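You operate a simulated robot arm through the tools that you are given. There is no shell and no other tool. Be economical: measure what you need, move in short steps, check, and stop when the job is done.

The job below is to be done with a simulated robot arm. You get a single attempt, and the scene is never put back.

JOB
Take the small yellow bowl and leave it in the grey bowl.
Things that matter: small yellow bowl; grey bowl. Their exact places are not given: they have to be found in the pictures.

It is judged by the outcome, as a careful person would: the job done as asked, and still so three seconds after it is handed in. It fails if anything else is knocked over, pushed out of place, dropped, spilled or broken.

ROBOT AND FRAMES
A 7-joint arm with a two-finger parallel gripper on a trunk, on a base that drives. Base frame: it is fixed to the floor where the robot stands at the start and does not move with it; the origin is under the middle of the robot, x ahead of it, y to its left, z up. Readings come in m, degrees, newtons and seconds.
With the tool pointing down near the work surface it reaches from about 0.2 to 0.74 m from the robot's upright axis, wherever it stands. Its first joint turns from -166.0 to 166.0 degrees. Payload 1.57 kg.
The tool frame sits at the grasp point between the pads (the TCP): z along the fingers, y along the line on which they close. The tips reach 0.03 m beyond it. The gripper opens to 0.11 m. The fingers are 0.024 m wide and 0.012 m thick; the gripper's body (0.048 by 0.112 m) begins 0.078 m behind the TCP.
Orientation is told as [roll, pitch, yaw] about the base's x, y, z axes, in that order, counted from this pose: with the fingers straight down and closing along the base's y, the tool's x points along the base's -x, its y along +y and its z along -z.

CONTROLS
- The arm moves only by the tool drive_tool. Its argument "rows" is a list of rows, each a list of 3 entries, a list of its own where there are three numbers: the shift along the tool's x, y, z in m, then the turn, a rotation vector about the tool's x, y, z in degrees, then the opening in per cent of the stroke, from 0 (shut) to 100 (fully open). In form: [[[tx, ty, tz], [ax, ay, az], hand], ...]. A call has 1 to 10 rows; each row shifts and turns the commanded pose from where the row before left it, along the tool's axes as they then stand. A row lasts 0.2 s, in which the tool goes at most 0.05 m and 8.6 degrees; a call with a longer step from one row to the next is refused whole, and so is a gripper value outside its range. A pose out of reach is approached as far as the arm can. The call stops where the force on the tool passes 40 N (or 10 N more than at its start, if that is more) or the arm is blocked; 0.2 s more then pass. The fingers move at their own pace (about 0.045 m/s each) and stop on an object; they squeeze with about 42 N. The grip force told is the motor's: it shows also when the fingers shut on nothing. Time passes only in rows, and 0.2 s behind the last, so rows that do not move let the fingers close. It gives the time, the measured TCP pose, the force on the tool (base axes), the opening and the grip force at its end, in the units of the frame above (readings bear some noise).
- Cameras (640 x 400 px; columns grow to the right, rows downward): "scene" is now at [0.0225, 0.1461, 1.5411]; the picture's right is [-0.12, -0.99, 0.00], its down [-0.68, 0.08, -0.73] and it looks along [0.72, -0.08, -0.69] (base axes); focal length 255 px, centre (320, 200). "wrist" rides on the gripper at [-0.036, 0, -0.08] in the tool frame; the picture's right is [0.00, -1.00, 0.00], its down [0.97, 0.00, -0.24] and it looks along [0.24, 0.00, 0.97] (tool axes); focal length 218 px, centre (320, 200).
- snapshot(camera): a new picture of that camera. The clock stands still meanwhile.
- move_column(by): slides the trunk up (or, below 0, down) by that many m; the arm and the scene camera ride with it, the base frame stays. It gives what a move gives, with no picture.
- drive_base(legs): drives the robot by 1 to 6 legs, each [ahead, turn to the left] in m and degrees, along the robot's own axes; the way and the turn of a leg run together, so that a leg with both is an arc; at most 1.5 m and 180 degrees a leg. The arm and the cameras ride along, it lands a little off, and it stops where it bumps. It gives what a move gives.
- turn_head(pan, tilt): turns the head with the scene camera to pan (to the left, within 155 degrees either way) and tilt (down, from -29 to 69), counted from straight ahead of the robot. It gives what a move gives.
- measure_at(camera, pixels): for up to 12 pixels [column, row] of the newest picture of that camera ("zoom" is the newest enlarged one), the place [x, y, z] in the base frame of the surface seen there, good to about 0.003 m. The clock stands still meanwhile.
- zoom(camera, box): a new picture of the part [left, top, right, bottom] of that camera's present view, enlarged. The clock stands still meanwhile.
- sign_off(): hands the job in; it is judged then, once.

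Go step by step. Measure first, check grasps and placings, and put right what went wrong. The budget is 80 turns and 68 pictures, counting those below and the enlarged ones. Unless the task says otherwise, let go and move clear before handing in, and close with one line.

The tools are called after ">>>" as a command line: name --argument value ..., lists and objects as JSON in quotes. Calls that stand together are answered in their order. drive_tool: Moves the arm, as the interface text tells. Its arguments: {"type":"object","properties":{"rows":{"type":"array"}},"required":["rows"]} The other tools are called the same way: move_column (by) slides the trunk up or down; drive_base (legs) drives the base; turn_head (pan, tilt) turns the head that bears the scene camera; snapshot (camera) takes a picture; measure_at (camera, pixels) gives the place of the surface under pixels of a picture; zoom (camera, box) takes an enlarged picture of a part of a camera's view; sign_off () hands the job in.

At the start:

```text
clock: 0.0
tool_pos: [0.4829, -0.0052, 1.1606]
ee_rot: [0.1, 0.0, 0.1]
force: [-0.1, -0.6, 0.1]
gripper_width: 0.1099
finger_force: 0.1
trunk travel left (down, up): [-0.475, 0.115]
robot x, y, heading: [-0.0005, 0.0, 0.2]
head pan, tilt: [-6.7, 43.5]
```

scene: 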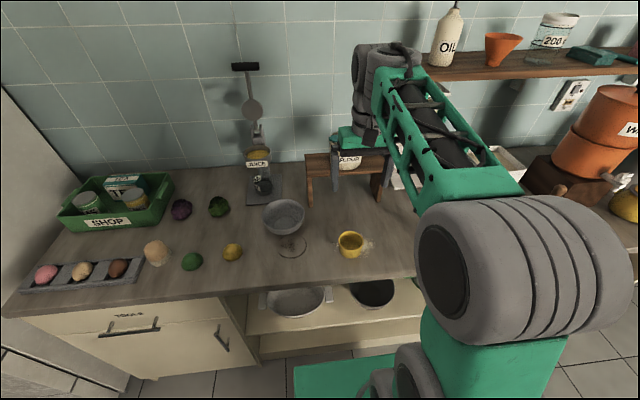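
wrist: 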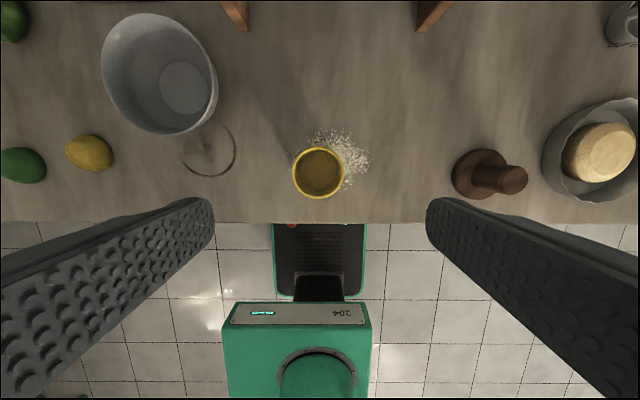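

The wrist view shows the yellow bowl near (318,173) with powder beside it, and a grey bowl near (160,75). I'll enlarge and measure both.

>>> zoom --camera "scene" --box '[220, 170, 420, 295]'

>>> measure_at --camera "wrist" --pixels '[[318, 173], [318, 149], [318, 197], [294, 173], [343, 173], [185, 88], [104, 65], [216, 95], [150, 15], [165, 132], [355, 160], [210, 150]]'

>>> zoom --camera "wrist" --box '[80, 0, 400, 200]'

```text
3.20 times, centred on (320, 232) of scene
```

zoom: 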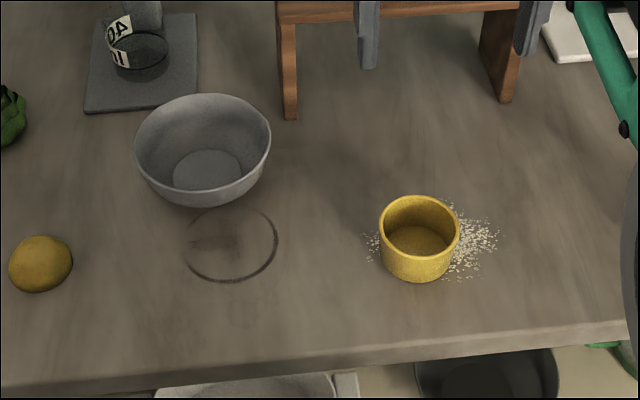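

```text
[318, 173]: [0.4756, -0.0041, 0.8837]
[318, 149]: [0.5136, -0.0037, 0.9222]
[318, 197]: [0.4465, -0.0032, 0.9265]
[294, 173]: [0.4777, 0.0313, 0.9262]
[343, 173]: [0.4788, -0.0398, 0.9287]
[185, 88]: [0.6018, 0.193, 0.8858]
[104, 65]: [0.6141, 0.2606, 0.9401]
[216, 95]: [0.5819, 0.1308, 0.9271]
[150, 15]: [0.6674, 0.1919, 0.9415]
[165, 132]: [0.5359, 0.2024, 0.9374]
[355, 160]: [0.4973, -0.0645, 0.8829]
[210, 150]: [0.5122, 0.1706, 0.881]
```

```text
2.00 times, centred on (240, 100) of wrist
```

zoom: 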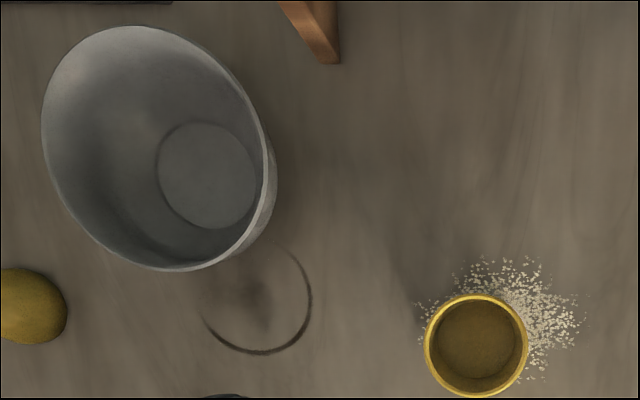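

The yellow bowl is empty, about 72 mm wide, centred near (0.479,-0.004) with its rim at 0.927. The grey bowl is centred near (0.602,0.196) with an inner radius of about 0.065 m. Next I'll measure the grey bowl's inside profile in the zoom.

>>> measure_at --camera "zoom" --pixels '[[210, 175], [165, 175], [252, 175], [210, 130], [210, 222], [130, 165], [90, 155], [45, 140], [262, 170], [268, 200], [475, 296], [475, 390]]'

>>> drive_tool --rows '[[[0.004, 0.02, 0.04], [0, 0, 0], 36], [[0, 0.02, 0.04], [0, 0, 0], 36], [[0, 0, 0.04], [0, 0, 0], 36], [[0, 0, 0], [0, 0, 0], 36], [[0, 0, 0], [0, 0, 0], 36]]'

>>> snapshot --camera "wrist"

```text
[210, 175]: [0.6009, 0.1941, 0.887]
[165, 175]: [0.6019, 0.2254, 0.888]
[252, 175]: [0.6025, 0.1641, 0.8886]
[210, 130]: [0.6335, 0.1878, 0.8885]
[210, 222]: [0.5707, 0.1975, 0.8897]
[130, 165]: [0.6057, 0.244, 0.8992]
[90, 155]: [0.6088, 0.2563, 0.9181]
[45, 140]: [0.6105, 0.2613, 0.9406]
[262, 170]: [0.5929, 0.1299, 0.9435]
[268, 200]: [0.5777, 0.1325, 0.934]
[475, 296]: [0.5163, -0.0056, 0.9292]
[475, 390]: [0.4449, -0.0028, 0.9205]
```

```text
clock: 1.2
tool_pos: [0.4789, 0.0348, 1.0414]
ee_rot: [0.0, -0.1, -0.1]
force: [-0.2, -0.5, -0.2]
gripper_width: 0.0394
finger_force: 0.1
trunk travel left (down, up): [-0.475, 0.115]
robot x, y, heading: [0.0009, 0.0024, 0.1]
head pan, tilt: [-6.7, 43.5]
```

```text
63 pictures are left
```

wrist: 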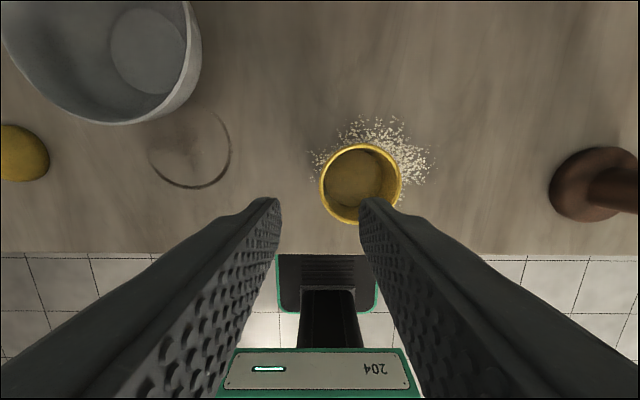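

The grey interior is roomy: radius 0.048 at z 0.899 and 0.060 at z 0.918. The yellow rim is now closer, spanning about (321–402, 145–225), so I'll re-measure it.

>>> measure_at --camera "wrist" --pixels '[[322, 183], [323, 185], [401, 180], [362, 147], [345, 219], [354, 190], [320, 190], [324, 178]]'

>>> zoom --camera "wrist" --box '[280, 130, 440, 230]'

```text
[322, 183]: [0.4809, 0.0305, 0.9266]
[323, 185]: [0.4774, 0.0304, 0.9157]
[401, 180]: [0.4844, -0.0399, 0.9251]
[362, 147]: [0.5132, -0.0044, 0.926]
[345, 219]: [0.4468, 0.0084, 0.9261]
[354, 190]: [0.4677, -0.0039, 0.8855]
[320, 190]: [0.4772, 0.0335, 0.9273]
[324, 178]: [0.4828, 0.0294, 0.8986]
```

```text
4.00 times, centred on (360, 180) of wrist
```

zoom: 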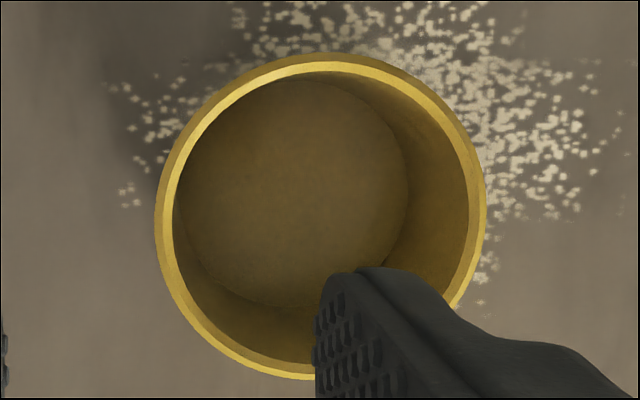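

The +y wall runs from y 0.030 to 0.034 at x 0.480. I'll lower so the tips straddle it with about 25 mm overlap, then close.

>>> drive_tool --rows '[[[-0.001, -0.0025, 0.03], [0, 0, 0], 36], [[0, 0, 0.03], [0, 0, 0], 36], [[0, 0, 0.025], [0, 0, 0], 36], [[0, 0, 0.015], [0, 0, 0], 36], [[0, 0, 0.01], [0, 0, 0], 36], [[0, 0, 0], [0, 0, 0], 36]]'

>>> snapshot --camera "wrist"

```text
clock: 2.6
tool_pos: [0.4794, 0.0311, 0.9304]
ee_rot: [0.0, 0.0, 0.0]
force: [0.1, 0.9, 0.2]
gripper_width: 0.0395
finger_force: 0.1
trunk travel left (down, up): [-0.475, 0.115]
robot x, y, heading: [-0.0015, -0.0011, -0.1]
head pan, tilt: [-6.7, 43.5]
```

```text
61 pictures are left
```

wrist: 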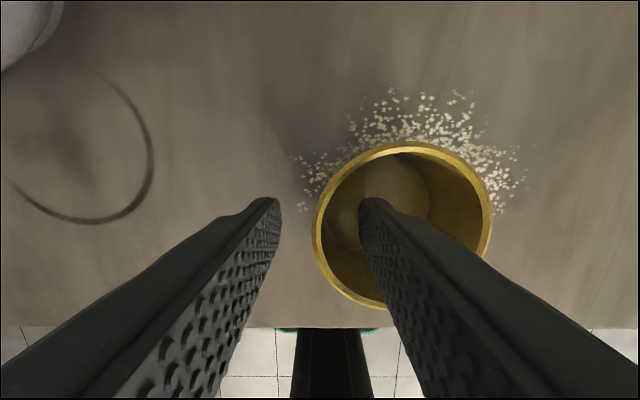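

The fingers straddle the wall, with one inside and one outside. I'll close on it and check the grip.

>>> drive_tool --rows '[[[0, 0, 0], [0, 0, 0], 15], [[0, 0, 0], [0, 0, 0], 8], [[0, 0, 0], [0, 0, 0], 0], [[0, 0, 0], [0, 0, 0], 0], [[0, 0, 0], [0, 0, 0], 0], [[0, 0, 0], [0, 0, 0], 0]]'

>>> snapshot --camera "wrist"

```text
clock: 4.0
tool_pos: [0.4791, 0.0321, 0.9314]
ee_rot: [0.0, 0.0, 0.0]
force: [-1.2, -2.3, 8.4]
gripper_width: 0.0091
finger_force: 27.8
trunk travel left (down, up): [-0.475, 0.115]
robot x, y, heading: [0.0001, 0.0026, 0.1]
head pan, tilt: [-6.7, 43.5]
```

```text
60 pictures are left
```

wrist: 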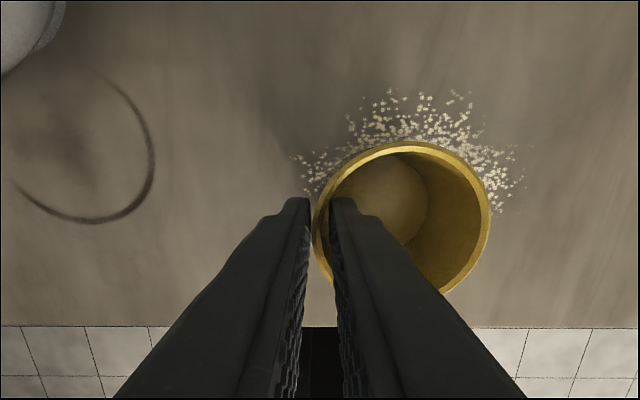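

The grip holds, with 9 mm between the pads and 27.8 N. I'll lift slowly and check for slip.

>>> drive_tool --rows '[[[0, 0, -0.008], [0, 0, 0], 0], [[0, 0, -0.012], [0, 0, 0], 0], [[0, 0, -0.03], [0, 0, 0], 0], [[0, 0, -0.04], [0, 0, 0], 0], [[0, 0, -0.03], [0, 0, 0], 0], [[0, 0, 0], [0, 0, 0], 0]]'

>>> snapshot --camera "wrist"

>>> snapshot --camera "scene"

```text
clock: 5.4
tool_pos: [0.478, 0.0312, 1.0507]
ee_rot: [0.0, 0.0, 0.0]
force: [-0.8, 0.8, -1.6]
gripper_width: 0.0078
finger_force: 27.1
trunk travel left (down, up): [-0.475, 0.115]
robot x, y, heading: [-0.0005, -0.0001, 0.1]
head pan, tilt: [-6.7, 43.5]
```

```text
59 pictures are left
```

wrist: 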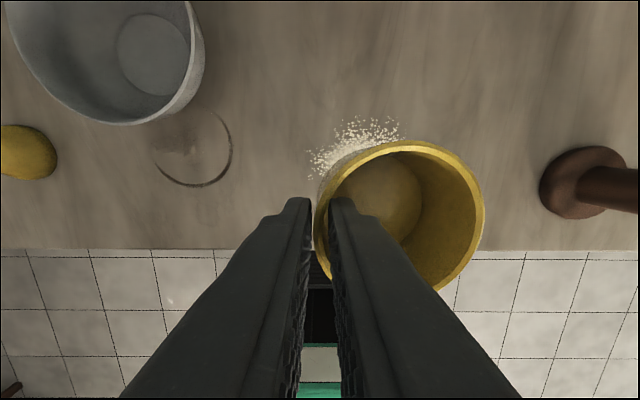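

```text
58 pictures are left
```

scene: 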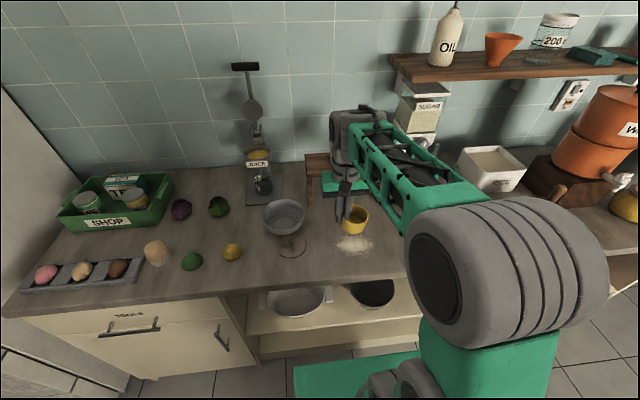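

The bowl lifted cleanly and is held. I'll carry it over the grey bowl, to TCP of about (0.601,0.229).

>>> drive_tool --rows '[[[-0.0205, 0.033, -0.01], [0, 0, 0], 0], [[-0.0205, 0.033, 0], [0, 0, 0], 0], [[-0.0205, 0.033, 0], [0, 0, 0], 0], [[-0.0205, 0.033, 0], [0, 0, 0], 0], [[-0.0205, 0.033, 0], [0, 0, 0], 0], [[-0.0205, 0.033, 0], [0, 0, 0], 0], [[0, 0, 0], [0, 0, 0], 0], [[0, 0, 0], [0, 0, 0], 0]]'

>>> snapshot --camera "wrist"

>>> zoom --camera "scene" --box '[200, 140, 400, 265]'

```text
clock: 7.2
tool_pos: [0.6, 0.2281, 1.0583]
ee_rot: [0.0, -0.1, 0.0]
force: [1.2, 0.2, -0.8]
gripper_width: 0.0081
finger_force: 27.5
trunk travel left (down, up): [-0.475, 0.115]
robot x, y, heading: [0.0002, -0.0018, 0.1]
head pan, tilt: [-6.7, 43.5]
```

```text
57 pictures are left
```

wrist: 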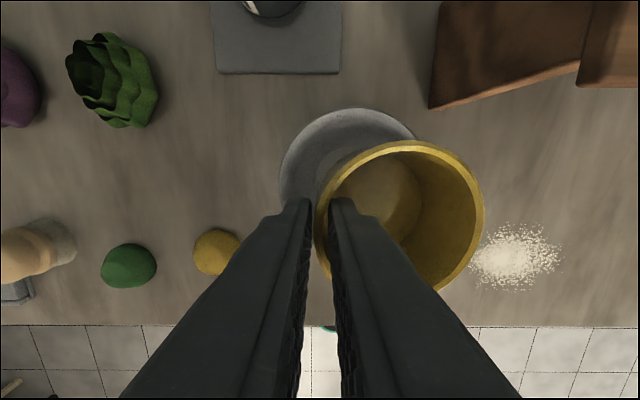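

```text
3.20 times, centred on (300, 202) of scene
```

zoom: 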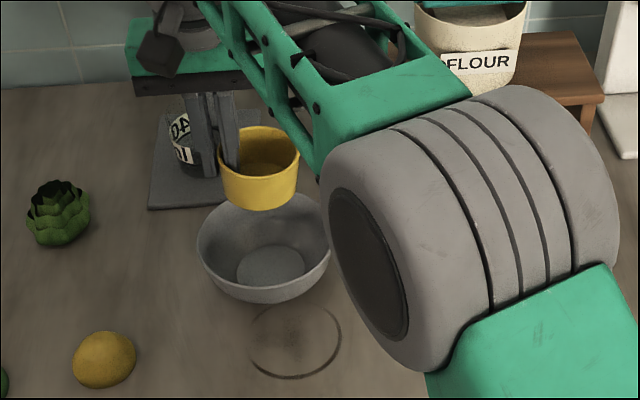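

The yellow bowl is above the grey one. I'll measure its held position and the visible grey rim to confirm the centring.

>>> measure_at --camera "wrist" --pixels '[[405, 144], [481, 205], [440, 288], [320, 225], [385, 195], [350, 110], [283, 170], [410, 130], [290, 205]]'

>>> measure_at --camera "zoom" --pixels '[[199, 248], [327, 255], [262, 300], [225, 203], [297, 140], [260, 208], [226, 205], [292, 200]]'

```text
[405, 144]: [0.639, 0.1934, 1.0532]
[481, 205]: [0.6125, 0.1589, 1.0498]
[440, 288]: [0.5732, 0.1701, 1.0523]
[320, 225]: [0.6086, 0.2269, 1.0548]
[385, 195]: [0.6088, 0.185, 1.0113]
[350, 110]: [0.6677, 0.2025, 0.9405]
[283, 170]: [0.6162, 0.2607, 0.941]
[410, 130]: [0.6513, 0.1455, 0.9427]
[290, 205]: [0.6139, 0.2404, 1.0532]
```

```text
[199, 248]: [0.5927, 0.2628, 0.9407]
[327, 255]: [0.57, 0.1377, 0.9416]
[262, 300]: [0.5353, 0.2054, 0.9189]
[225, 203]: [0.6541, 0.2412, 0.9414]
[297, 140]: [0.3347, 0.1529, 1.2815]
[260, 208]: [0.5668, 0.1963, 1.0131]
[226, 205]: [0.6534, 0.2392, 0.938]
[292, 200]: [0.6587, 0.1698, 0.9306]
```

The yellow bowl is centred at about (0.603,0.193) over the grey centre (0.602,0.196). It should touch down at TCP z of about 0.941, so I'll go down to just above that.

>>> drive_tool --rows '[[[0, 0.002, 0.03], [0, 0, 0], 0], [[0, 0, 0.03], [0, 0, 0], 0], [[0, 0, 0.025], [0, 0, 0], 0], [[0, 0, 0.015], [0, 0, 0], 0], [[0, 0, 0.008], [0, 0, 0], 0], [[0, 0, 0], [0, 0, 0], 0]]'

>>> snapshot --camera "wrist"

>>> zoom --camera "scene" --box '[200, 140, 400, 265]'

```text
clock: 8.6
tool_pos: [0.6021, 0.2331, 0.9519]
ee_rot: [0.0, 0.0, 0.0]
force: [-0.2, 0.5, -0.9]
gripper_width: 0.0078
finger_force: 26.9
trunk travel left (down, up): [-0.475, 0.115]
robot x, y, heading: [0.0019, 0.0035, 0.1]
head pan, tilt: [-6.7, 43.5]
```

```text
55 pictures are left
```

wrist: 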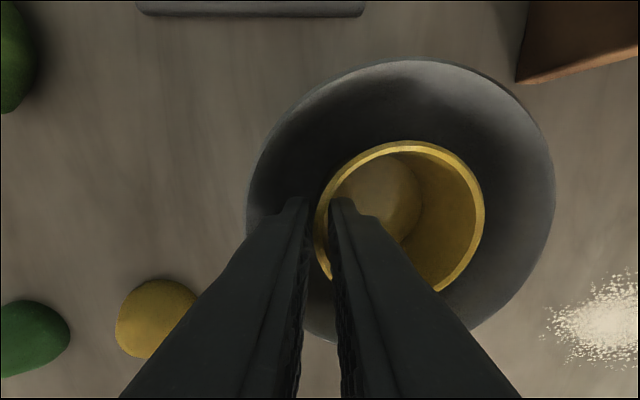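

```text
3.20 times, centred on (300, 202) of scene
```

zoom: 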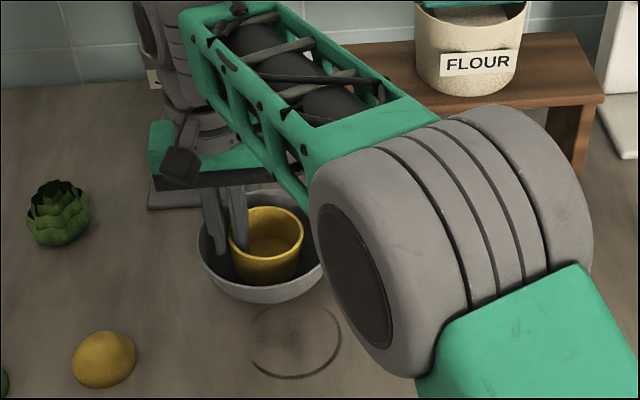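

The yellow bowl is inside the grey one, not yet touching, and well clear of the sides. I'll ease it down to contact in small steps.

>>> drive_tool --rows '[[[0, 0, 0.003], [0, 0, 0], 0], [[0, 0, 0.003], [0, 0, 0], 0], [[0, 0, 0.002], [0, 0, 0], 0], [[0, 0, 0.001], [0, 0, 0], 0], [[0, 0, 0], [0, 0, 0], 0]]'

```text
clock: 9.8
tool_pos: [0.6027, 0.2308, 0.9426]
ee_rot: [0.0, 0.1, 0.0]
force: [-0.5, -0.7, -1.3]
gripper_width: 0.0079
finger_force: 26.6
trunk travel left (down, up): [-0.475, 0.115]
robot x, y, heading: [0.0012, -0.0022, -0.2]
head pan, tilt: [-6.7, 43.5]
```

>>> drive_tool --rows '[[[0, 0, 0.001], [0, 0, 0], 0], [[0, 0, 0.001], [0, 0, 0], 0], [[0, 0, 0], [0, 0, 0], 0]]'

>>> snapshot --camera "wrist"

```text
clock: 10.6
tool_pos: [0.6026, 0.232, 0.9419]
ee_rot: [0.0, -0.3, 0.0]
force: [0.8, -1.4, 1.8]
gripper_width: 0.008
finger_force: 27.0
trunk travel left (down, up): [-0.475, 0.115]
robot x, y, heading: [-0.0013, 0.0008, -0.1]
head pan, tilt: [-6.7, 43.5]
```

```text
53 pictures are left
```

wrist: 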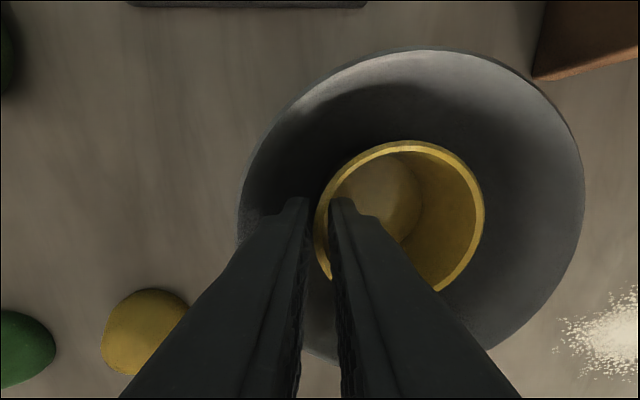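

The small upward force shows it has touched down. The outer finger has limited room, so I'll open only slightly, nudge inward 1 mm, then rise and open further.

>>> drive_tool --rows '[[[0, 0, 0], [0, 0, 0], 10], [[0, -0.001, 0], [0, 0, 0], 12], [[0, 0, 0], [0, 0, 0], 12], [[0, 0, 0], [0, 0, 0], 12]]'

>>> snapshot --camera "wrist"

```text
clock: 11.6
tool_pos: [0.6021, 0.2303, 0.9426]
ee_rot: [0.0, 0.0, 0.0]
force: [1.4, -2.3, 2.8]
gripper_width: 0.0113
finger_force: 0.1
trunk travel left (down, up): [-0.475, 0.115]
robot x, y, heading: [-0.0005, -0.0013, -0.3]
head pan, tilt: [-6.7, 43.5]
```

```text
52 pictures are left
```

wrist: 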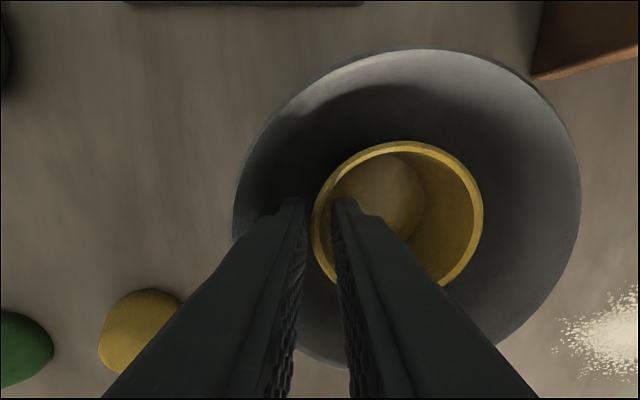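

The fingers are loose, with a grip force of 0.1 N. I'll rise slowly, opening a little as the grey bowl widens.

>>> drive_tool --rows '[[[0, 0, -0.005], [0, 0, 0], 12], [[0, 0, -0.005], [0, 0, 0], 14], [[0, 0, -0.007], [0, 0, 0], 15], [[0, 0, -0.01], [0, 0, 0], 15], [[0, 0, -0.02], [0, 0, 0], 15], [[0, 0, -0.03], [0, 0, 0], 15], [[0, 0, -0.04], [0, 0, 0], 15], [[0, 0, 0], [0, 0, 0], 15]]'

>>> snapshot --camera "wrist"

>>> snapshot --camera "scene"

```text
clock: 13.4
tool_pos: [0.6018, 0.2298, 1.059]
ee_rot: [0.0, -0.1, 0.0]
force: [0.4, -0.5, 0.5]
gripper_width: 0.0164
finger_force: 0.1
trunk travel left (down, up): [-0.475, 0.115]
robot x, y, heading: [0.0001, -0.0032, 0.1]
head pan, tilt: [-6.7, 43.5]
```

```text
51 pictures are left
```

wrist: 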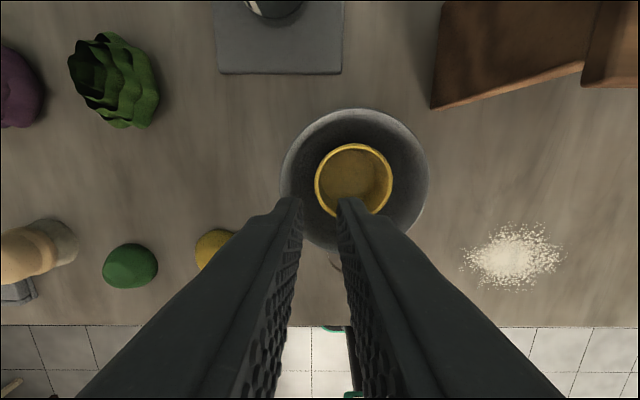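

```text
50 pictures are left
```

scene: 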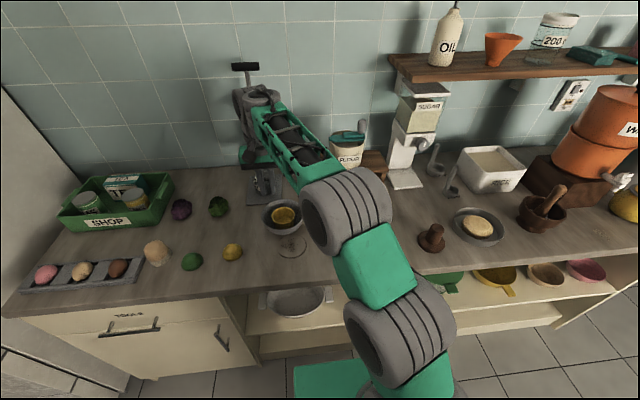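

The yellow bowl sits level in the grey bowl near (353,180). The grey bowl hasn't shifted, nothing else was disturbed, and the gripper is clear, so I'm handing in.

>>> sign_off

```text
The job is handed in.
```

The small yellow bowl is in the grey bowl, released and sitting level, with the gripper clear above it.
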